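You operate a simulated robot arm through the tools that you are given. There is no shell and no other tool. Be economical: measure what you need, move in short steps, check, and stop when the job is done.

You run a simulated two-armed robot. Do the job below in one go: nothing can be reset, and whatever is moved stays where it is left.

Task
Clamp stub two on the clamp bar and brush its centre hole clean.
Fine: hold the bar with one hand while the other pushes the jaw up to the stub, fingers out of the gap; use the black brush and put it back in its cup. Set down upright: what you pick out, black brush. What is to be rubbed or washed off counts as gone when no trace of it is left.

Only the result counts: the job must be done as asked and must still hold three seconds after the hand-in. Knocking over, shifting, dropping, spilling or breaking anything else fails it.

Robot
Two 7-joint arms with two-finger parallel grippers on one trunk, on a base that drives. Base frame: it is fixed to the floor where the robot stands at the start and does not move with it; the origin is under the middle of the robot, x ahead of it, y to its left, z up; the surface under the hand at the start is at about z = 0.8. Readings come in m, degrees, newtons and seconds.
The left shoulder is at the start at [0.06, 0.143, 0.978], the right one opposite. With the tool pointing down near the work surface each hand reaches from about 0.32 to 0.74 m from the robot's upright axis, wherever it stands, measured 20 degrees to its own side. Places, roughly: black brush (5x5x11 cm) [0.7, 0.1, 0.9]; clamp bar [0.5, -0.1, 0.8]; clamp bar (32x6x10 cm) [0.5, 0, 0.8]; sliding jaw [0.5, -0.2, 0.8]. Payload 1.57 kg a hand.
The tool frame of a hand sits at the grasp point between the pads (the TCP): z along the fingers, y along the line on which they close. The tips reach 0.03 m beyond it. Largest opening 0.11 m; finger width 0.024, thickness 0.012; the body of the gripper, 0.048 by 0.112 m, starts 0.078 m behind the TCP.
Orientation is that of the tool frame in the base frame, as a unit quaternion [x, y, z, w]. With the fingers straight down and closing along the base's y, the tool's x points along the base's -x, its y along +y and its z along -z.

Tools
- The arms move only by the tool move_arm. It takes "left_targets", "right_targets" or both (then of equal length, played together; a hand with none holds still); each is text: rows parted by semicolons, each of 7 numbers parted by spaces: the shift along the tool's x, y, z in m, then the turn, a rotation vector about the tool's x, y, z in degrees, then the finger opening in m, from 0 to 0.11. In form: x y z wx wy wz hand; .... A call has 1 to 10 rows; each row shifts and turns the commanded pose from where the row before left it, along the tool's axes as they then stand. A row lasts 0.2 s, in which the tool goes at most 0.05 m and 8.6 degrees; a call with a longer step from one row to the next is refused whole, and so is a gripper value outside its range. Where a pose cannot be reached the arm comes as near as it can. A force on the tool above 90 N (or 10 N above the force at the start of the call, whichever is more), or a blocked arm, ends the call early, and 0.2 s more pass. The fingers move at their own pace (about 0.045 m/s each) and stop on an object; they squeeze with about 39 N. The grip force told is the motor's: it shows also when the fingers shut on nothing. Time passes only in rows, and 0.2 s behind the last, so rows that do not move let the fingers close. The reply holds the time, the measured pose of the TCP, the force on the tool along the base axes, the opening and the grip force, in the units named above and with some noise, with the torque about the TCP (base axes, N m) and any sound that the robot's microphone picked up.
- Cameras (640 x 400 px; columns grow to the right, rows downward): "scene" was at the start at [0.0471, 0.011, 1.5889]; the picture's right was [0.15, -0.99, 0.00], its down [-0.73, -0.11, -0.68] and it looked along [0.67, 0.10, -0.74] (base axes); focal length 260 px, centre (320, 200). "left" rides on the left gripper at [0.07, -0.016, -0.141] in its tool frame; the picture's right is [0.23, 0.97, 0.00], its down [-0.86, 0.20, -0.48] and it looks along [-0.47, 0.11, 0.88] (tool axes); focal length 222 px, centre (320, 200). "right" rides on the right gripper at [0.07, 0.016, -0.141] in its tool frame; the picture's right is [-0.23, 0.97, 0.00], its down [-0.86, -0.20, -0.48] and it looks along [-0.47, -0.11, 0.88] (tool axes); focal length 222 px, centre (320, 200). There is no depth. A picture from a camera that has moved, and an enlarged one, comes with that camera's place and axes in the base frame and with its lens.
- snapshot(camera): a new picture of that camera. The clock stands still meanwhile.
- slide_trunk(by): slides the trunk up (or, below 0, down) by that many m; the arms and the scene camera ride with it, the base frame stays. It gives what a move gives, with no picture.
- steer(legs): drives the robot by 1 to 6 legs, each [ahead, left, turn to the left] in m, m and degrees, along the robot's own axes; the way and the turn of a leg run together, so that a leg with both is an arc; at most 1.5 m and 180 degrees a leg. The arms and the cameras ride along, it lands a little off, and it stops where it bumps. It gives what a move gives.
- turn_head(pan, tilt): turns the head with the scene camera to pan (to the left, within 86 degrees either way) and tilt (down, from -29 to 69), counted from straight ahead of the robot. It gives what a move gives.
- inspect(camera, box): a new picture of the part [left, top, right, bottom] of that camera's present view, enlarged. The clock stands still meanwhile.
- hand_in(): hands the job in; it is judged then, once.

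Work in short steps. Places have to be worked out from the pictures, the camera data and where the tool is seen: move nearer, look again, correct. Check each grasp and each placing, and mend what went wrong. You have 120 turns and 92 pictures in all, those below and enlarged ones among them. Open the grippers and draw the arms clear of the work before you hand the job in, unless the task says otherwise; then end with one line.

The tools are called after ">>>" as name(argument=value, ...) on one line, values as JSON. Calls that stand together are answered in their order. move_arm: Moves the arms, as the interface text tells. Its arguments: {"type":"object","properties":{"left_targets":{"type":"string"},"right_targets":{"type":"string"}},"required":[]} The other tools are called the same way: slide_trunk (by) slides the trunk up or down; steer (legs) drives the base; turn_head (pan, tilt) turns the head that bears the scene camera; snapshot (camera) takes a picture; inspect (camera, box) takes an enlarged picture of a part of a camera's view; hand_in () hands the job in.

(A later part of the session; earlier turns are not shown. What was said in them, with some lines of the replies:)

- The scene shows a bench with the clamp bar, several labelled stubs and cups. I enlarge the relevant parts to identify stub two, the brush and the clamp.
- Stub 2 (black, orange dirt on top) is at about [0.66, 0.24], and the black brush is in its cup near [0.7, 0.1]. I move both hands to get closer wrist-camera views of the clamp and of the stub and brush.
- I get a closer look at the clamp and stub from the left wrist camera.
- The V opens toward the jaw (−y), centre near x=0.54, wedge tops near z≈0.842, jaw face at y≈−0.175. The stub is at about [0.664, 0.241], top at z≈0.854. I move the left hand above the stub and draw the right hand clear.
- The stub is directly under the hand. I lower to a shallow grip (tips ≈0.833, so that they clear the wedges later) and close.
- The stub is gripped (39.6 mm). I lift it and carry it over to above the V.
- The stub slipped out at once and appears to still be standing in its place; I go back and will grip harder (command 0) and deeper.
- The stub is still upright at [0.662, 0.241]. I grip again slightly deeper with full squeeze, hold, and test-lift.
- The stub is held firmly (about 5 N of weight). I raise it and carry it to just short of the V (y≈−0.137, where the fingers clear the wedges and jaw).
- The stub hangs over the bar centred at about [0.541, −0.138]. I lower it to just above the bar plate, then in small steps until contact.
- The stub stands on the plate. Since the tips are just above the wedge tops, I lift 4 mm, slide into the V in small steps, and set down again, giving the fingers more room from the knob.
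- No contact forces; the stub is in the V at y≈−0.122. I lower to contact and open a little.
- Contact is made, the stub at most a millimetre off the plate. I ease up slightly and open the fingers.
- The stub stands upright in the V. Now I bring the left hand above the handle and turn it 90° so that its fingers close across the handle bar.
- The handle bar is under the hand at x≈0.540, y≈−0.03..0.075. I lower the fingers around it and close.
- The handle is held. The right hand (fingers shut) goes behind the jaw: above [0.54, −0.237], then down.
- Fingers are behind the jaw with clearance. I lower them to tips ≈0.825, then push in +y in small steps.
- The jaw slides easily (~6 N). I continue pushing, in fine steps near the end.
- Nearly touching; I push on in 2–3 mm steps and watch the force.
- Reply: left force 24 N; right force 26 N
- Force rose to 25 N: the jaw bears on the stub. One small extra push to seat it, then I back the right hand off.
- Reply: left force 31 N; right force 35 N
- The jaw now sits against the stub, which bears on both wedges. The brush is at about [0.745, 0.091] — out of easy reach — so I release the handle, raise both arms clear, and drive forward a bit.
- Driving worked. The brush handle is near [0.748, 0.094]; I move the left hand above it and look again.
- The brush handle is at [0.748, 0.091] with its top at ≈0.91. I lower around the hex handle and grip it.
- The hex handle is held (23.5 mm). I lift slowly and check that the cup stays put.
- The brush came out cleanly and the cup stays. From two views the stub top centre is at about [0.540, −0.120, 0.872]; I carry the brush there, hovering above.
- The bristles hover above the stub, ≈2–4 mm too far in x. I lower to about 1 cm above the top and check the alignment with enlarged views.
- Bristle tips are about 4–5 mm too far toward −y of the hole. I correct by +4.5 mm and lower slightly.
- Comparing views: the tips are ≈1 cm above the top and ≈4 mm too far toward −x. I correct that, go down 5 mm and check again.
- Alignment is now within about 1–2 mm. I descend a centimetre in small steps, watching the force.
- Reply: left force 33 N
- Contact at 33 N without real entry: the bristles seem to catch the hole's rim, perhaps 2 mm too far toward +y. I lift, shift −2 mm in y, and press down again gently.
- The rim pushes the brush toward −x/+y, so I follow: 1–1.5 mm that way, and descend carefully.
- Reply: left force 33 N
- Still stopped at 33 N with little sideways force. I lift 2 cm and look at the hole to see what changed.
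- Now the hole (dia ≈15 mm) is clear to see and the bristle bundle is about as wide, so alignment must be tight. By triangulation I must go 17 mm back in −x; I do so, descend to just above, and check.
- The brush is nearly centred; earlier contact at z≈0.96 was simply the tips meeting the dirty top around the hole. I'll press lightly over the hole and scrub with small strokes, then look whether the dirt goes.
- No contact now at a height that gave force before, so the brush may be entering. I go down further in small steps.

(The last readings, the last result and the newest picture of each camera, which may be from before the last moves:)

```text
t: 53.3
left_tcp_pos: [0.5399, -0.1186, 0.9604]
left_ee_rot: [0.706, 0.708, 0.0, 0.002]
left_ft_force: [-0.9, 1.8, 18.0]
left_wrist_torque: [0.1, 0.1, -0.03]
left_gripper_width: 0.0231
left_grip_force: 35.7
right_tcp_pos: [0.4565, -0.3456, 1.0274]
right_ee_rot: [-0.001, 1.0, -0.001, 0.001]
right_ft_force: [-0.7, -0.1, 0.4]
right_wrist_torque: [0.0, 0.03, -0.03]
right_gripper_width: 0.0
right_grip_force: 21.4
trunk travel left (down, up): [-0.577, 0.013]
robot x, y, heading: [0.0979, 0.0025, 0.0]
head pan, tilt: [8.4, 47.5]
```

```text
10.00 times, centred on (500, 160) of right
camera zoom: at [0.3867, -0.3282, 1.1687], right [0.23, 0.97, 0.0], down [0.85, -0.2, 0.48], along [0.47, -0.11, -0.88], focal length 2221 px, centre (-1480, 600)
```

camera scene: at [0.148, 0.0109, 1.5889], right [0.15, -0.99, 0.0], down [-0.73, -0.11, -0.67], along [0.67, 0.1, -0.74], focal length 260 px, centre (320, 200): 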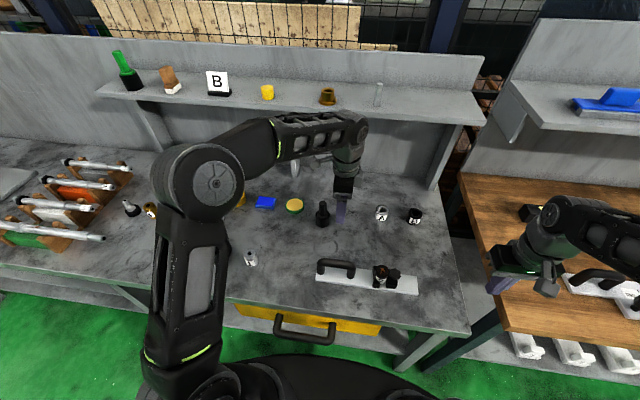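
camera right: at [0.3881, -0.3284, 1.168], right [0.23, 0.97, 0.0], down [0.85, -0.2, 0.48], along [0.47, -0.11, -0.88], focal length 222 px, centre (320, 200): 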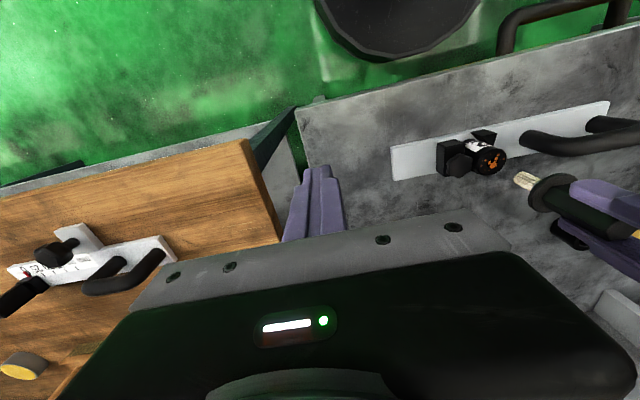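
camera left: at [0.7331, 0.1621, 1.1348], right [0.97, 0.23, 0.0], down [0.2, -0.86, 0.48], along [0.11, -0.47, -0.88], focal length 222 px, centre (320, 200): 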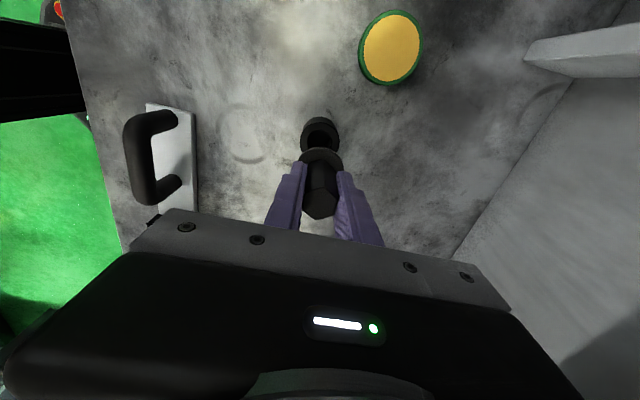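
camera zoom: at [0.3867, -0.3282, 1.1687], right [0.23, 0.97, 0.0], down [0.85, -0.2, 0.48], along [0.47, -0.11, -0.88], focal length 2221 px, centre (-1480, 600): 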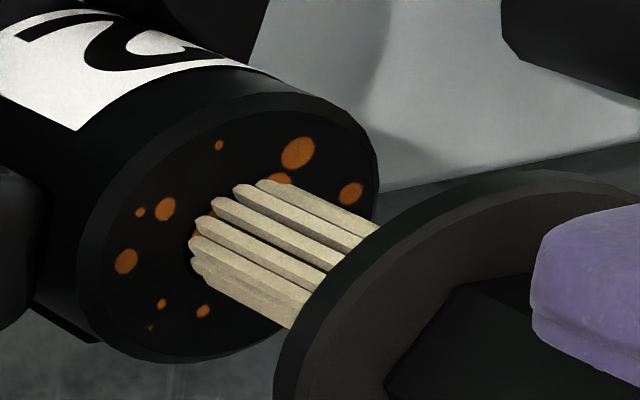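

Contact at 18 N. The picture suggests the bundle is still ≈2–3 mm toward +y of the hole; I lift, shift −2.5 mm y and −1 mm x, and press to the same depth for comparison.

>>> move_arm(left_targets="0 0 -0.005 0 0 0 0; -0.0025 -0.001 0 0 0 0 0; 0 0 0.003 0 0 0 0; 0 0 0.002 0 0 0 0; 0 0 0 0 0 0 0")

>>> inspect(camera="right", box=[475, 140, 525, 180])

>>> inspect(camera="scene", box=[375, 252, 405, 273])

```text
t: 54.5
left_tcp_pos: [0.5393, -0.1207, 0.9601]
left_ee_rot: [0.707, 0.707, 0.0, 0.002]
left_ft_force: [-1.3, 0.9, 16.9]
left_wrist_torque: [-0.06, 0.21, 0.0]
left_gripper_width: 0.023
left_grip_force: 35.8
right_tcp_pos: [0.457, -0.3457, 1.0279]
right_ee_rot: [0.0, 1.0, 0.0, 0.001]
right_ft_force: [0.1, -0.2, -0.2]
right_wrist_torque: [0.01, 0.01, -0.03]
right_gripper_width: 0.0
right_grip_force: 20.8
trunk travel left (down, up): [-0.577, 0.013]
robot x, y, heading: [0.0982, -0.0001, 0.1]
head pan, tilt: [8.4, 47.5]
```

```text
10.00 times, centred on (500, 160) of right
camera zoom: at [0.3867, -0.3284, 1.1686], right [0.23, 0.97, 0.0], down [0.85, -0.2, 0.48], along [0.47, -0.11, -0.88], focal length 2221 px, centre (-1480, 600)
```

zoom: 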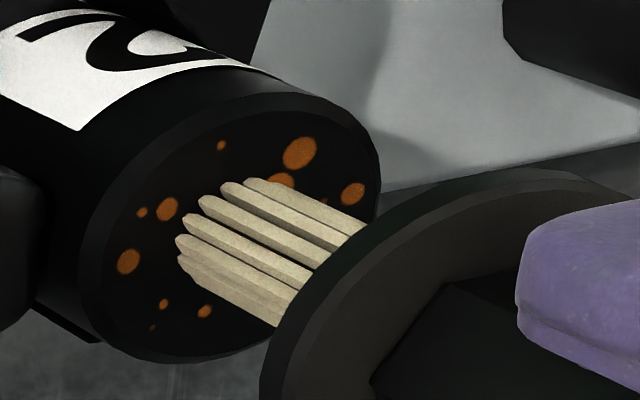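

```text
16.00 times, centred on (390, 262) of scene
camera zoom: at [0.1445, 0.0113, 1.5892], right [0.15, -0.99, 0.0], down [-0.73, -0.11, -0.68], along [0.67, 0.1, -0.74], focal length 4157 px, centre (-800, -800)
```

zoom: 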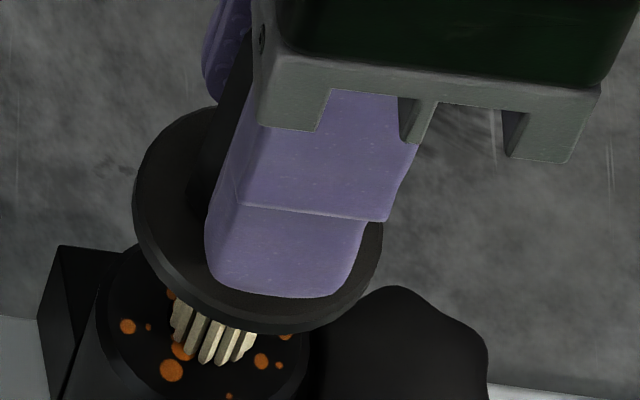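

Both views now put the bristles over the hole and pressing doesn't enter further, so I try scrubbing at this light contact: small strokes and twists, then check the dirt.

>>> move_arm(left_targets="0.001 0 -0.0005 0 0 0 0; 0 0.003 0 0 0 0 0; 0 -0.006 0 0 0 0 0; 0 0.006 0 0 0 0 0; 0 -0.003 0 0 0 0 0; 0.003 0 0 0 0 0 0; -0.006 0 0 0 0 0 0; 0.006 0 0 0 0 0 0; -0.003 0 0 0 0 0 0; 0 0 0 0 0 0 0")

>>> inspect(camera="right", box=[475, 140, 525, 180])

```text
t: 56.7
left_tcp_pos: [0.5399, -0.1206, 0.9596]
left_ee_rot: [0.707, 0.708, 0.001, 0.001]
left_ft_force: [1.7, 0.2, 32.6]
left_wrist_torque: [-0.05, -0.12, 0.03]
left_gripper_width: 0.023
left_grip_force: 35.2
right_tcp_pos: [0.4553, -0.3452, 1.0269]
right_ee_rot: [-0.001, 1.0, 0.0, 0.001]
right_ft_force: [0.8, 0.7, 0.4]
right_wrist_torque: [-0.02, -0.02, -0.02]
right_gripper_width: 0.0
right_grip_force: 21.4
trunk travel left (down, up): [-0.577, 0.013]
robot x, y, heading: [0.0966, 0.0029, -0.1]
head pan, tilt: [8.4, 47.5]
```

```text
10.00 times, centred on (500, 160) of right
camera zoom: at [0.3863, -0.328, 1.1688], right [0.23, 0.97, 0.0], down [0.85, -0.2, 0.48], along [0.47, -0.11, -0.88], focal length 2221 px, centre (-1480, 600)
```

zoom: 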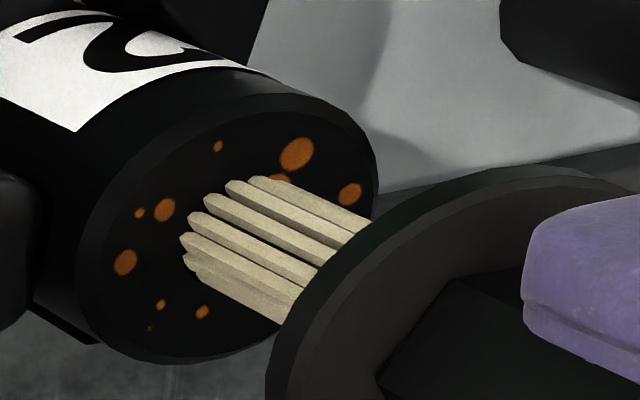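

I lift and look at the hole.

>>> move_arm(left_targets="0 0 -0.01 0 0 0 0; 0 0 -0.012 0 0 0 0; 0 0.02 0 0 0 0 0; 0 0 0 0 0 0 0")

>>> inspect(camera="right", box=[470, 140, 530, 190])

>>> inspect(camera="scene", box=[370, 252, 410, 282])

```text
t: 57.7
left_tcp_pos: [0.5602, -0.1188, 0.9799]
left_ee_rot: [0.708, 0.707, 0.0, -0.001]
left_ft_force: [-0.1, 0.3, 0.3]
left_wrist_torque: [0.01, -0.01, 0.0]
left_gripper_width: 0.0231
left_grip_force: 35.6
right_tcp_pos: [0.4572, -0.3466, 1.0273]
right_ee_rot: [0.0, 1.0, 0.0, 0.0]
right_ft_force: [-1.0, 0.1, -1.1]
right_wrist_torque: [-0.01, -0.03, -0.02]
right_gripper_width: 0.0003
right_grip_force: 21.1
trunk travel left (down, up): [-0.577, 0.013]
robot x, y, heading: [0.0978, 0.0005, 0.1]
head pan, tilt: [8.4, 47.5]
```

```text
8.00 times, centred on (500, 165) of right
camera zoom: at [0.3873, -0.3287, 1.1681], right [0.23, 0.97, 0.0], down [0.85, -0.2, 0.48], along [0.47, -0.11, -0.88], focal length 1777 px, centre (-1120, 480)
```

zoom: 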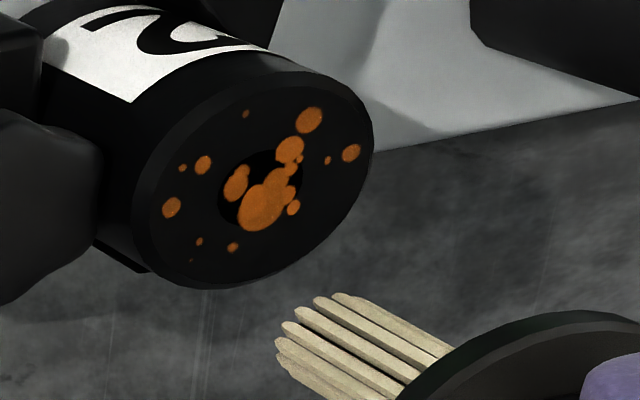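

```text
13.33 times, centred on (390, 267) of scene
camera zoom: at [0.1455, 0.0109, 1.5889], right [0.15, -0.99, 0.0], down [-0.73, -0.11, -0.68], along [0.67, 0.1, -0.74], focal length 3464 px, centre (-613, -693)
```

zoom: 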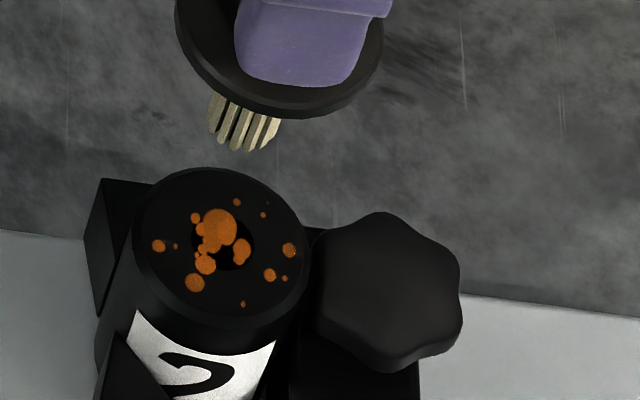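

Nothing removed by rubbing on top, so the brush must go into the hole. With the clear view I re-triangulate: needed shift is −18 mm x, +1 mm y; I go there and press to feel for entry.

>>> move_arm(left_targets="0.001 -0.018 0 0 0 0 0; 0 0 0.01 0 0 0 0; 0 0 0.007 0 0 0 0; 0 0 0 0 0 0 0; 0 0 0.002 0 0 0 0; 0 0 0.002 0 0 0 0; 0 0 0 0 0 0 0")

```text
t: 59.3
left_tcp_pos: [0.5409, -0.1193, 0.9605]
left_ee_rot: [0.706, 0.708, 0.0, 0.001]
left_ft_force: [-0.9, 1.8, 8.7]
left_wrist_torque: [0.03, 0.02, 0.0]
left_gripper_width: 0.0235
left_grip_force: 35.4
right_tcp_pos: [0.4573, -0.3452, 1.0277]
right_ee_rot: [0.0, 1.0, 0.001, 0.001]
right_ft_force: [0.2, 0.0, 1.0]
right_wrist_torque: [-0.02, -0.01, -0.01]
right_gripper_width: 0.0
right_grip_force: 21.7
trunk travel left (down, up): [-0.577, 0.013]
robot x, y, heading: [0.0983, -0.0001, 0.2]
head pan, tilt: [8.4, 47.5]
```

Light contact (8.7 N). I add a little preload and make a small square spiral (1 mm), watching for the force to drop as it enters.

>>> move_arm(left_targets="0 0 0.001 0 0 0 0; 0.001 0 0 0 0 0 0; 0 -0.001 0 0 0 0 0; 0 0 0 0 0 0 0")

>>> move_arm(left_targets="-0.001 0 0 0 0 0 0; -0.001 0 0 0 0 0 0; 0 0 0 0 0 0 0")

>>> move_arm(left_targets="0 0.001 0 0 0 0 0; 0 0.001 0 0 0 0 0; 0 0 0 0 0 0 0")

>>> move_arm(left_targets="0.001 0 0 0 0 0 0; 0.001 0 0 0 0 0 0; 0 0 0 0 0 0 0")

```text
t: 60.3
left_tcp_pos: [0.5414, -0.119, 0.959]
left_ee_rot: [0.707, 0.707, 0.001, 0.002]
left_ft_force: [4.5, -1.5, 22.5]
left_wrist_torque: [-0.21, -0.32, 0.03]
left_gripper_width: 0.0234
left_grip_force: 35.4
right_tcp_pos: [0.4566, -0.3458, 1.0271]
right_ee_rot: [0.0, 1.0, 0.0, 0.001]
right_ft_force: [0.1, 0.8, 0.6]
right_wrist_torque: [0.02, 0.0, -0.01]
right_gripper_width: 0.0
right_grip_force: 21.1
trunk travel left (down, up): [-0.577, 0.013]
robot x, y, heading: [0.0999, -0.0029, -0.1]
head pan, tilt: [8.4, 47.5]
```

```text
t: 61.1
left_tcp_pos: [0.5411, -0.1183, 0.9591]
left_ee_rot: [0.707, 0.708, 0.0, 0.001]
left_ft_force: [4.7, 3.4, 32.2]
left_wrist_torque: [0.24, -0.34, 0.01]
left_gripper_width: 0.0234
left_grip_force: 35.9
right_tcp_pos: [0.4545, -0.3461, 1.0286]
right_ee_rot: [-0.001, 1.0, 0.0, 0.0]
right_ft_force: [0.4, -0.5, 0.3]
right_wrist_torque: [0.03, -0.02, 0.01]
right_gripper_width: 0.0002
right_grip_force: 20.9
trunk travel left (down, up): [-0.577, 0.013]
robot x, y, heading: [0.0971, -0.0024, 0.1]
head pan, tilt: [8.4, 47.5]
```

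```text
t: 61.9
left_tcp_pos: [0.5415, -0.1188, 0.9588]
left_ee_rot: [0.706, 0.708, 0.0, 0.001]
left_ft_force: [0.1, 3.4, 30.4]
left_wrist_torque: [0.18, 0.18, -0.03]
left_gripper_width: 0.023
left_grip_force: 35.3
right_tcp_pos: [0.4561, -0.3458, 1.0283]
right_ee_rot: [0.0, 1.0, 0.0, 0.001]
right_ft_force: [0.3, 0.1, -0.7]
right_wrist_torque: [0.02, 0.01, -0.03]
right_gripper_width: 0.0
right_grip_force: 21.4
trunk travel left (down, up): [-0.577, 0.013]
robot x, y, heading: [0.1014, -0.0006, -0.2]
head pan, tilt: [8.4, 47.5]
```

```text
t: 62.7
left_tcp_pos: [0.5416, -0.119, 0.9593]
left_ee_rot: [0.708, 0.706, 0.0, 0.001]
left_ft_force: [-1.1, -5.7, 27.1]
left_wrist_torque: [-0.57, 0.16, -0.02]
left_gripper_width: 0.0233
left_grip_force: 35.3
right_tcp_pos: [0.4549, -0.3464, 1.0272]
right_ee_rot: [0.0, 1.0, 0.0, 0.0]
right_ft_force: [0.1, -0.1, -0.8]
right_wrist_torque: [-0.04, 0.0, 0.01]
right_gripper_width: 0.0
right_grip_force: 21.2
trunk travel left (down, up): [-0.577, 0.013]
robot x, y, heading: [0.0998, 0.0019, 0.1]
head pan, tilt: [8.4, 47.5]
```

Sideways forces spring back whichever way I shift, so the bundle may be captured in the hole mouth. I look closely.

>>> move_arm(left_targets="-0.001 -0.0005 0 0 0 0 0; 0 0 0 0 0 0 0")

>>> inspect(camera="right", box=[475, 140, 525, 180])

>>> inspect(camera="scene", box=[375, 252, 405, 273])

```text
t: 63.3
left_tcp_pos: [0.5407, -0.1182, 0.9599]
left_ee_rot: [0.706, 0.708, 0.001, 0.0]
left_ft_force: [0.5, -3.2, 28.0]
left_wrist_torque: [-0.36, 0.05, 0.02]
left_gripper_width: 0.0228
left_grip_force: 35.7
right_tcp_pos: [0.4555, -0.3453, 1.0292]
right_ee_rot: [-0.001, 1.0, 0.0, 0.001]
right_ft_force: [-0.4, -0.5, -0.4]
right_wrist_torque: [-0.01, -0.02, -0.03]
right_gripper_width: 0.0
right_grip_force: 21.6
trunk travel left (down, up): [-0.577, 0.013]
robot x, y, heading: [0.102, 0.0002, 0.0]
head pan, tilt: [8.4, 47.5]
```

```text
10.00 times, centred on (500, 160) of right
camera zoom: at [0.3864, -0.3286, 1.1685], right [0.23, 0.97, 0.0], down [0.85, -0.2, 0.48], along [0.47, -0.11, -0.88], focal length 2221 px, centre (-1480, 600)
```

zoom: 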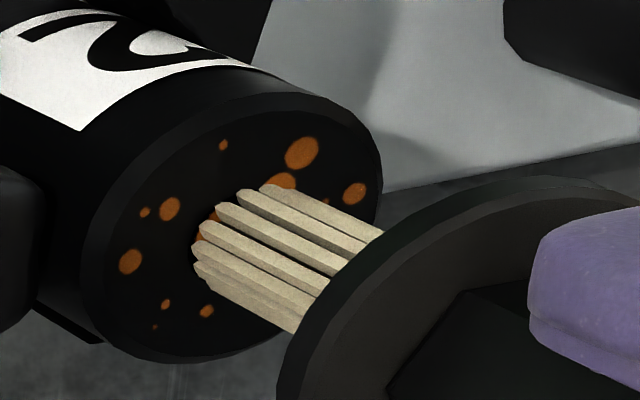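

```text
16.00 times, centred on (390, 262) of scene
camera zoom: at [0.1441, 0.011, 1.5891], right [0.15, -0.99, 0.0], down [-0.73, -0.11, -0.68], along [0.67, 0.1, -0.74], focal length 4157 px, centre (-800, -800)
```

zoom: 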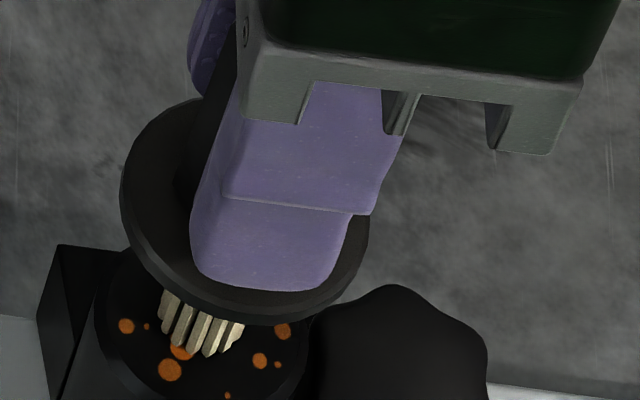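

Contact height is the same everywhere, so the top seems to act flat there; I ease the preload and try a longer scrub: twisting plus wider strokes over the hole, then check.

>>> move_arm(left_targets="0 -0.001 -0.001 0 0 0 0; 0 0 0 0 0 8 0; 0 0 0 0 0 8 0; 0 0 0 0 0 -8 0; 0 0 0 0 0 -8 0; 0 0 0 0 0 -8 0; 0 0 0 0 0 -8 0; 0 0 0 0 0 8 0; 0 0 0 0 0 8 0; 0 0 0 0 0 0 0")

>>> move_arm(left_targets="0.005 0 0 0 0 0 0; -0.01 0 0 0 0 0 0; 0.01 0 0 0 0 0 0; -0.01 0 0 0 0 0 0; 0.005 0.005 0 0 0 0 0; 0 -0.01 0 0 0 0 0; 0 0.01 0 0 0 0 0; 0 -0.01 0 0 0 0 0; 0 0.005 0 0 0 0 0; 0 0 0 0 0 0 0")

>>> move_arm(left_targets="0 0 -0.01 0 0 0 0; 0 0 -0.012 0 0 0 0; 0 0.02 0 0 0 0 0; 0 0 0 0 0 0 0")

>>> inspect(camera="scene", box=[370, 252, 410, 282])

```text
t: 65.5
left_tcp_pos: [0.5401, -0.1185, 0.959]
left_ee_rot: [0.707, 0.707, 0.001, 0.001]
left_ft_force: [2.9, 0.2, 13.5]
left_wrist_torque: [-0.06, -0.21, -0.01]
left_gripper_width: 0.0232
left_grip_force: 35.7
right_tcp_pos: [0.4552, -0.3445, 1.0278]
right_ee_rot: [0.0, 1.0, 0.0, 0.001]
right_ft_force: [-0.2, 0.6, 1.1]
right_wrist_torque: [0.02, 0.01, 0.02]
right_gripper_width: 0.0003
right_grip_force: 21.2
trunk travel left (down, up): [-0.577, 0.013]
robot x, y, heading: [0.1012, -0.0006, 0.3]
head pan, tilt: [8.4, 47.5]
```

```text
t: 67.7
left_tcp_pos: [0.5414, -0.1185, 0.959]
left_ee_rot: [0.707, 0.707, 0.001, 0.0]
left_ft_force: [-2.6, 1.7, 5.3]
left_wrist_torque: [-0.03, 0.17, -0.01]
left_gripper_width: 0.0232
left_grip_force: 35.3
right_tcp_pos: [0.4559, -0.3459, 1.0274]
right_ee_rot: [-0.001, 1.0, 0.0, 0.001]
right_ft_force: [0.7, -0.3, 0.2]
right_wrist_torque: [0.02, 0.02, -0.01]
right_gripper_width: 0.0
right_grip_force: 21.3
trunk travel left (down, up): [-0.577, 0.013]
robot x, y, heading: [0.1002, -0.0047, 0.1]
head pan, tilt: [8.4, 47.5]
```

```text
t: 68.7
left_tcp_pos: [0.5596, -0.1172, 0.9807]
left_ee_rot: [0.708, 0.707, 0.0, 0.001]
left_ft_force: [0.2, 0.7, -1.2]
left_wrist_torque: [-0.03, -0.01, -0.02]
left_gripper_width: 0.0231
left_grip_force: 35.8
right_tcp_pos: [0.4571, -0.3458, 1.0264]
right_ee_rot: [0.0, 1.0, 0.0, 0.001]
right_ft_force: [0.2, 0.3, -0.3]
right_wrist_torque: [-0.01, 0.0, -0.05]
right_gripper_width: 0.0
right_grip_force: 21.1
trunk travel left (down, up): [-0.577, 0.013]
robot x, y, heading: [0.0984, 0.0012, -0.1]
head pan, tilt: [8.4, 47.5]
```

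```text
13.33 times, centred on (390, 267) of scene
camera zoom: at [0.1457, 0.0109, 1.589], right [0.15, -0.99, 0.0], down [-0.73, -0.11, -0.68], along [0.67, 0.1, -0.74], focal length 3464 px, centre (-613, -693)
```

zoom: 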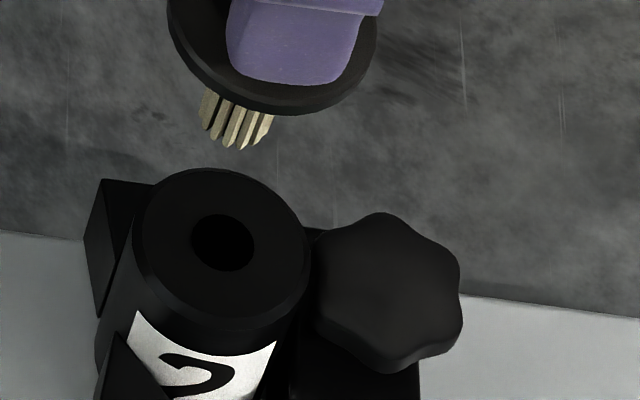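

All the dirt is gone, the stub and jaw are in place. Now I carry the brush back above its cup.

>>> move_arm(left_targets="0 0 -0.035 0 0 0 0; 0.0299 0.0271 0 0 0 0 0; 0.0299 0.0271 0 0 0 0 0; 0.0299 0.0271 0 0 0 0 0; 0.0299 0.0271 0 0 0 0 0; 0.0299 0.0271 0 0 0 0 0; 0.0299 0.0271 0 0 0 0 0; 0.0299 0.0271 0 0 0 0 0; 0 0 0.025 0 0 0 0; 0 0 0 0 0 0 0")

>>> inspect(camera="scene", box=[280, 175, 370, 235])

>>> snapshot(camera="left")

```text
t: 70.9
left_tcp_pos: [0.7506, 0.0895, 0.9913]
left_ee_rot: [0.708, 0.707, 0.001, 0.0]
left_ft_force: [-0.8, 0.6, -1.0]
left_wrist_torque: [-0.02, 0.0, 0.01]
left_gripper_width: 0.0233
left_grip_force: 35.6
right_tcp_pos: [0.4575, -0.3464, 1.0273]
right_ee_rot: [0.0, 1.0, 0.0, 0.0]
right_ft_force: [0.4, 0.5, 0.0]
right_wrist_torque: [-0.03, 0.01, 0.02]
right_gripper_width: 0.0
right_grip_force: 20.9
trunk travel left (down, up): [-0.577, 0.013]
robot x, y, heading: [0.0987, 0.0002, 0.1]
head pan, tilt: [8.4, 47.5]
```

```text
6.67 times, centred on (325, 205) of scene
camera zoom: at [0.1462, 0.011, 1.5889], right [0.15, -0.99, 0.0], down [-0.73, -0.11, -0.68], along [0.67, 0.1, -0.74], focal length 1732 px, centre (287, 167)
```

zoom: 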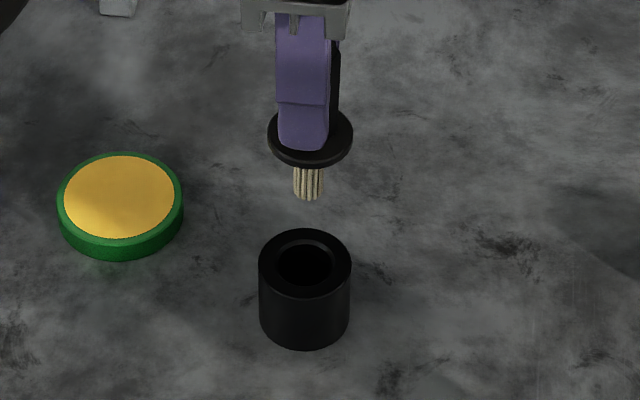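

```text
17 pictures are left
camera left: at [0.7337, 0.1602, 1.1323], right [0.97, 0.23, 0.0], down [0.2, -0.86, 0.48], along [0.11, -0.47, -0.88], focal length 222 px, centre (320, 200)
```

left: 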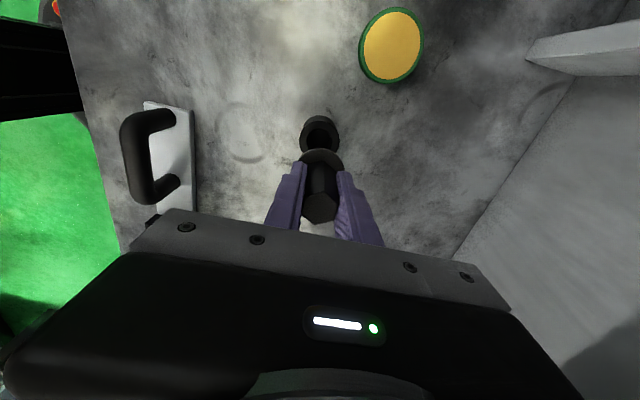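

The bristles are centred over the cup within about 2 mm. I correct +2 mm y, −1 mm x and lower into the cup, gently at the end.

>>> move_arm(left_targets="0.002 -0.001 0.02 0 0 0 0; 0 0 0.02 0 0 0 0; 0 0 0.02 0 0 0 0; 0 0 0.02 0 0 0 0; 0 0 0.008 0 0 0 0; 0 0 0 0 0 0 0")

>>> inspect(camera="scene", box=[280, 175, 370, 235])

```text
t: 72.3
left_tcp_pos: [0.75, 0.0924, 0.9047]
left_ee_rot: [0.707, 0.708, -0.001, 0.0]
left_ft_force: [-0.4, 0.3, -1.2]
left_wrist_torque: [0.0, 0.01, -0.02]
left_gripper_width: 0.023
left_grip_force: 36.0
right_tcp_pos: [0.4559, -0.3464, 1.0273]
right_ee_rot: [-0.001, 1.0, -0.001, 0.001]
right_ft_force: [-0.7, 0.4, -0.4]
right_wrist_torque: [0.01, 0.01, 0.02]
right_gripper_width: 0.0
right_grip_force: 21.8
trunk travel left (down, up): [-0.577, 0.013]
robot x, y, heading: [0.0974, 0.0012, 0.5]
head pan, tilt: [8.4, 47.5]
```

```text
6.67 times, centred on (325, 205) of scene
camera zoom: at [0.1462, 0.011, 1.5889], right [0.15, -0.99, 0.0], down [-0.73, -0.11, -0.68], along [0.67, 0.1, -0.74], focal length 1732 px, centre (287, 167)
```

zoom: 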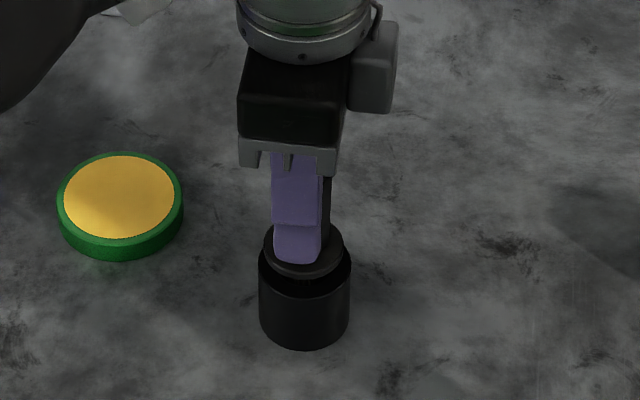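

The flange is just above the rim and centred. I lower the last millimetres until contact.

>>> move_arm(left_targets="0 0 0.002 0 0 0 0; 0 0 0.002 0 0 0 0; 0 0 0.0015 0 0 0 0; 0 0 0 0 0 0 0")

```text
t: 73.3
left_tcp_pos: [0.7499, 0.0916, 0.8969]
left_ee_rot: [0.706, 0.708, 0.001, 0.0]
left_ft_force: [0.0, -0.5, 0.1]
left_wrist_torque: [0.0, 0.01, 0.02]
left_gripper_width: 0.0234
left_grip_force: 35.5
right_tcp_pos: [0.4579, -0.3445, 1.0269]
right_ee_rot: [0.0, 1.0, -0.001, 0.0]
right_ft_force: [-0.5, -0.4, -0.3]
right_wrist_torque: [-0.01, 0.0, -0.01]
right_gripper_width: 0.0
right_grip_force: 21.2
trunk travel left (down, up): [-0.577, 0.013]
robot x, y, heading: [0.0989, 0.0017, -0.1]
head pan, tilt: [8.4, 47.5]
```

Barely touching; another millimetre.

>>> move_arm(left_targets="0 0 0.001 0 0 0 0; 0 0 0.0005 0 0 0 0; 0 0 0 0 0 0 0")

>>> inspect(camera="scene", box=[300, 185, 350, 225])

```text
t: 74.1
left_tcp_pos: [0.75, 0.0934, 0.8951]
left_ee_rot: [0.707, 0.707, 0.0, 0.0]
left_ft_force: [1.4, 0.3, -1.6]
left_wrist_torque: [0.03, 0.02, 0.01]
left_gripper_width: 0.0233
left_grip_force: 35.8
right_tcp_pos: [0.4572, -0.3454, 1.0267]
right_ee_rot: [0.0, 1.0, 0.0, 0.001]
right_ft_force: [0.8, 0.2, 0.1]
right_wrist_torque: [0.04, 0.01, 0.02]
right_gripper_width: 0.0
right_grip_force: 21.3
trunk travel left (down, up): [-0.577, 0.013]
robot x, y, heading: [0.0985, -0.0019, -0.1]
head pan, tilt: [8.4, 47.5]
```

```text
10.00 times, centred on (325, 205) of scene
camera zoom: at [0.1462, 0.0109, 1.5889], right [0.15, -0.99, 0.0], down [-0.73, -0.11, -0.68], along [0.67, 0.1, -0.74], focal length 2598 px, centre (270, 150)
```

zoom: 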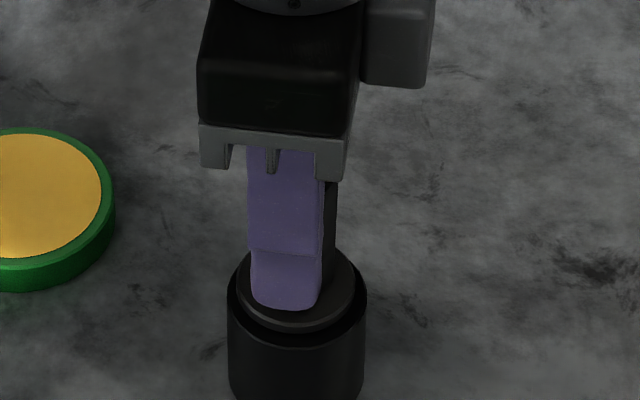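

Still no contact (the brush slid a little up in the grip); I continue down in 1 mm steps.

>>> move_arm(left_targets="0 0 0.001 0 0 0 0; 0 0 0.001 0 0 0 0; 0 0 0 0 0 0 0")

>>> move_arm(left_targets="0 0 0.001 0 0 0 0; 0 0 0 0 0 0 0")

```text
t: 74.9
left_tcp_pos: [0.7507, 0.0932, 0.8935]
left_ee_rot: [0.706, 0.708, 0.0, 0.0]
left_ft_force: [0.0, 0.6, -1.1]
left_wrist_torque: [-0.02, -0.02, 0.02]
left_gripper_width: 0.0232
left_grip_force: 35.8
right_tcp_pos: [0.4578, -0.3458, 1.0271]
right_ee_rot: [0.0, 1.0, 0.001, 0.001]
right_ft_force: [-0.3, 0.5, -0.5]
right_wrist_torque: [0.01, 0.04, 0.0]
right_gripper_width: 0.0
right_grip_force: 21.2
trunk travel left (down, up): [-0.577, 0.013]
robot x, y, heading: [0.1004, 0.0014, -0.1]
head pan, tilt: [8.4, 47.5]
```

```text
t: 75.5
left_tcp_pos: [0.7502, 0.0924, 0.8926]
left_ee_rot: [0.707, 0.707, 0.0, 0.0]
left_ft_force: [0.7, 0.7, 1.5]
left_wrist_torque: [0.0, -0.02, 0.0]
left_gripper_width: 0.0229
left_grip_force: 35.7
right_tcp_pos: [0.4572, -0.3453, 1.0275]
right_ee_rot: [0.0, 1.0, 0.0, 0.001]
right_ft_force: [-0.2, -0.2, -0.1]
right_wrist_torque: [-0.01, 0.02, -0.02]
right_gripper_width: 0.0004
right_grip_force: 21.5
trunk travel left (down, up): [-0.577, 0.013]
robot x, y, heading: [0.0973, -0.0005, 0.2]
head pan, tilt: [8.4, 47.5]
```

Contact now (force turned positive). I open the fingers slightly, look, then rise straight up.

>>> move_arm(left_targets="0 0 0 0 0 0 0.03; 0 0 0 0 0 0 0.045; 0 0 0 0 0 0 0.055; 0 0 0 0 0 0 0.055")

>>> move_arm(left_targets="0 0 -0.03 0 0 0 0.055; 0 0 -0.04 0 0 0 0.055; 0 0 -0.04 0 0 0 0.055; 0 0 -0.04 0 0 0 0.055")

>>> inspect(camera="scene", box=[280, 175, 370, 235])

>>> inspect(camera="right", box=[380, 90, 620, 240])

```text
t: 76.5
left_tcp_pos: [0.7493, 0.0936, 0.8931]
left_ee_rot: [0.707, 0.707, 0.0, 0.0]
left_ft_force: [0.7, 0.1, 0.6]
left_wrist_torque: [-0.02, -0.01, 0.0]
left_gripper_width: 0.055
left_grip_force: 0.1
right_tcp_pos: [0.4573, -0.3466, 1.0279]
right_ee_rot: [0.0, 1.0, 0.0, 0.0]
right_ft_force: [-0.1, -0.1, 0.0]
right_wrist_torque: [-0.04, -0.05, 0.0]
right_gripper_width: 0.0
right_grip_force: 21.1
trunk travel left (down, up): [-0.577, 0.013]
robot x, y, heading: [0.102, 0.0009, 0.2]
head pan, tilt: [8.4, 47.5]
```

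```text
t: 77.5
left_tcp_pos: [0.749, 0.0887, 1.0335]
left_ee_rot: [0.708, 0.706, 0.0, 0.002]
left_ft_force: [1.0, -1.0, 0.0]
left_wrist_torque: [0.1, 0.0, 0.0]
left_gripper_width: 0.0551
left_grip_force: 0.1
left hand out of reach, approached as far as the arm can: row 4
right_tcp_pos: [0.4562, -0.3477, 1.0261]
right_ee_rot: [0.001, 1.0, 0.0, 0.001]
right_ft_force: [-0.3, -0.3, 0.5]
right_wrist_torque: [-0.02, -0.01, 0.02]
right_gripper_width: 0.0
right_grip_force: 21.4
trunk travel left (down, up): [-0.577, 0.013]
robot x, y, heading: [0.1013, 0.001, -0.3]
head pan, tilt: [8.4, 47.5]
```

```text
6.67 times, centred on (325, 205) of scene
camera zoom: at [0.1456, 0.0094, 1.5889], right [0.15, -0.99, 0.0], down [-0.73, -0.11, -0.68], along [0.67, 0.1, -0.74], focal length 1732 px, centre (287, 167)
```

zoom: 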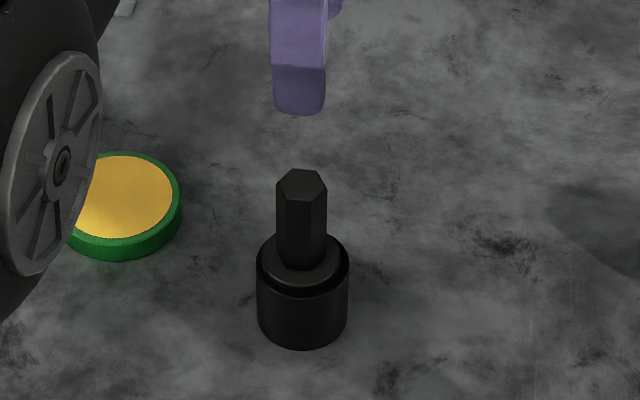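

```text
2.67 times, centred on (500, 165) of right
camera zoom: at [0.3873, -0.3301, 1.1678], right [0.23, 0.97, 0.0], down [0.85, -0.2, 0.48], along [0.47, -0.11, -0.88], focal length 592 px, centre (-160, 293)
```

zoom: 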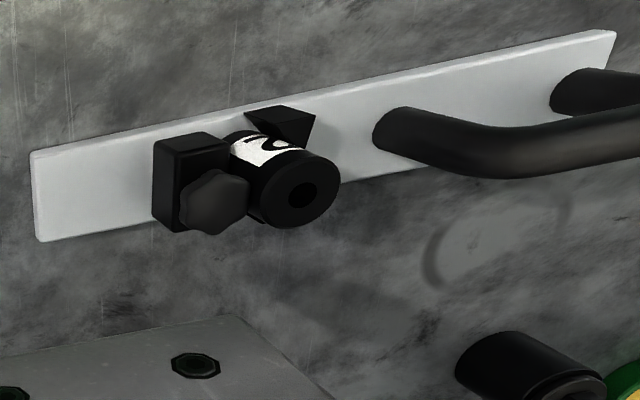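

The brush is upright in its cup and the hole is clean. I check the jaw contact closely, and draw the left arm back.

>>> move_arm(left_targets="0 -0.04 0 0 0 0 0.055; 0.01 -0.04 -0.02 0 0 0 0.055; 0.03 -0.03 -0.02 0 0 0 0.055; 0.03 -0.03 -0.01 0 0 0 0.055; 0.03 -0.03 0 0 0 0 0.055; 0.03 -0.03 0 0 0 0 0.055; 0 0 0 0 0 0 0.055")

>>> inspect(camera="right", box=[435, 125, 515, 185])

>>> inspect(camera="scene", box=[365, 250, 415, 288])

>>> snapshot(camera="scene")

```text
t: 79.1
left_tcp_pos: [0.5507, 0.2215, 1.0818]
left_ee_rot: [0.707, 0.707, 0.0, 0.0]
left_ft_force: [-0.1, -0.6, -0.8]
left_wrist_torque: [-0.02, 0.0, 0.03]
left_gripper_width: 0.0552
left_grip_force: 0.0
right_tcp_pos: [0.4566, -0.3459, 1.0261]
right_ee_rot: [0.0, 1.0, 0.0, 0.0]
right_ft_force: [0.4, -0.6, -0.4]
right_wrist_torque: [0.02, 0.01, -0.02]
right_gripper_width: 0.0
right_grip_force: 21.1
trunk travel left (down, up): [-0.577, 0.013]
robot x, y, heading: [0.1007, -0.0013, 0.2]
head pan, tilt: [8.4, 47.5]
```

```text
6.67 times, centred on (475, 155) of right
camera zoom: at [0.3882, -0.3291, 1.1678], right [0.23, 0.97, 0.0], down [0.85, -0.2, 0.48], along [0.47, -0.11, -0.88], focal length 1481 px, centre (-713, 500)
```

zoom: 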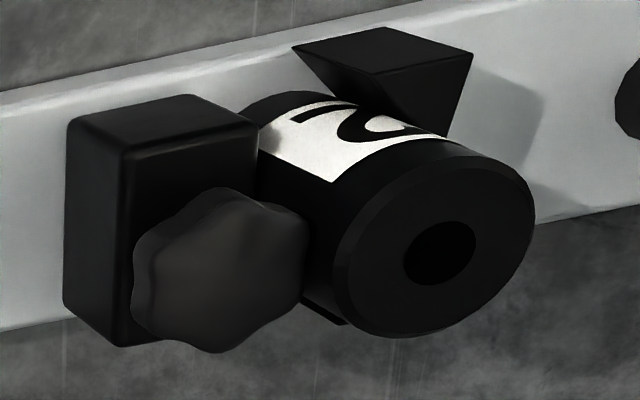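

```text
10.53 times, centred on (390, 269) of scene
camera zoom: at [0.1467, 0.0104, 1.5889], right [0.15, -0.99, 0.0], down [-0.73, -0.11, -0.68], along [0.67, 0.1, -0.74], focal length 2735 px, centre (-417, -526)
```

zoom: 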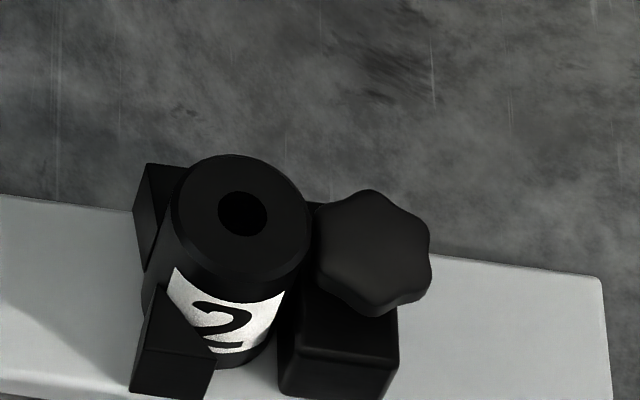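

```text
10 pictures are left
camera scene: at [0.1467, 0.0104, 1.5889], right [0.15, -0.99, 0.0], down [-0.73, -0.11, -0.68], along [0.67, 0.1, -0.74], focal length 260 px, centre (320, 200)
```

scene: 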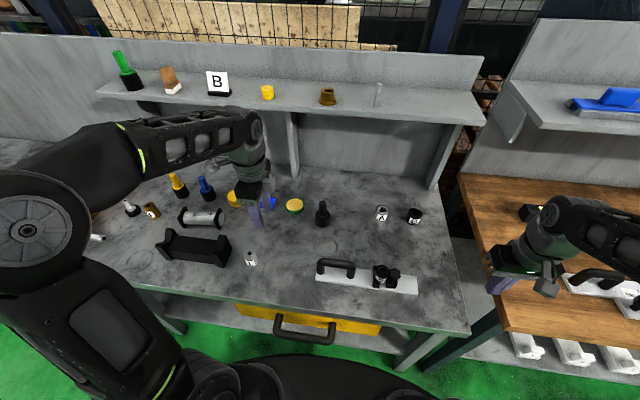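

Stub two is clamped between jaw and wedges, the hole is clean, the brush is in its cup, and nothing else has moved. I open both grippers and raise the arms clear.

>>> move_arm(left_targets="0 0 -0.03 0 0 0 0.08; 0 0 0 0 0 0 0.1; 0 0 0 0 0 0 0.1; 0 0 0 0 0 0 0.1", right_targets="0 0 -0.03 0 0 0 0.03; 0 0 0 0 0 0 0.06; 0 0 0 0 0 0 0.08; 0 0 0 0 0 0 0.08")

>>> hand_in()

```text
t: 80.1
left_tcp_pos: [0.5504, 0.2203, 1.1123]
left_ee_rot: [0.707, 0.707, 0.0, 0.001]
left_ft_force: [-0.3, 0.1, -0.6]
left_wrist_torque: [-0.01, 0.0, -0.03]
left_gripper_width: 0.0998
left_grip_force: 0.0
right_tcp_pos: [0.4562, -0.3467, 1.0578]
right_ee_rot: [0.0, 1.0, 0.0, 0.0]
right_ft_force: [0.3, 0.0, 0.3]
right_wrist_torque: [0.01, -0.04, 0.02]
right_gripper_width: 0.0801
right_grip_force: 0.2
trunk travel left (down, up): [-0.577, 0.013]
robot x, y, heading: [0.0991, 0.0022, -0.3]
head pan, tilt: [8.4, 47.5]
```

```text
The job is handed in.
```

Stub two is clamped upright on the bar, its centre hole shows no dirt in the last pictures, the black brush is back upright in its cup, and the job is handed in.
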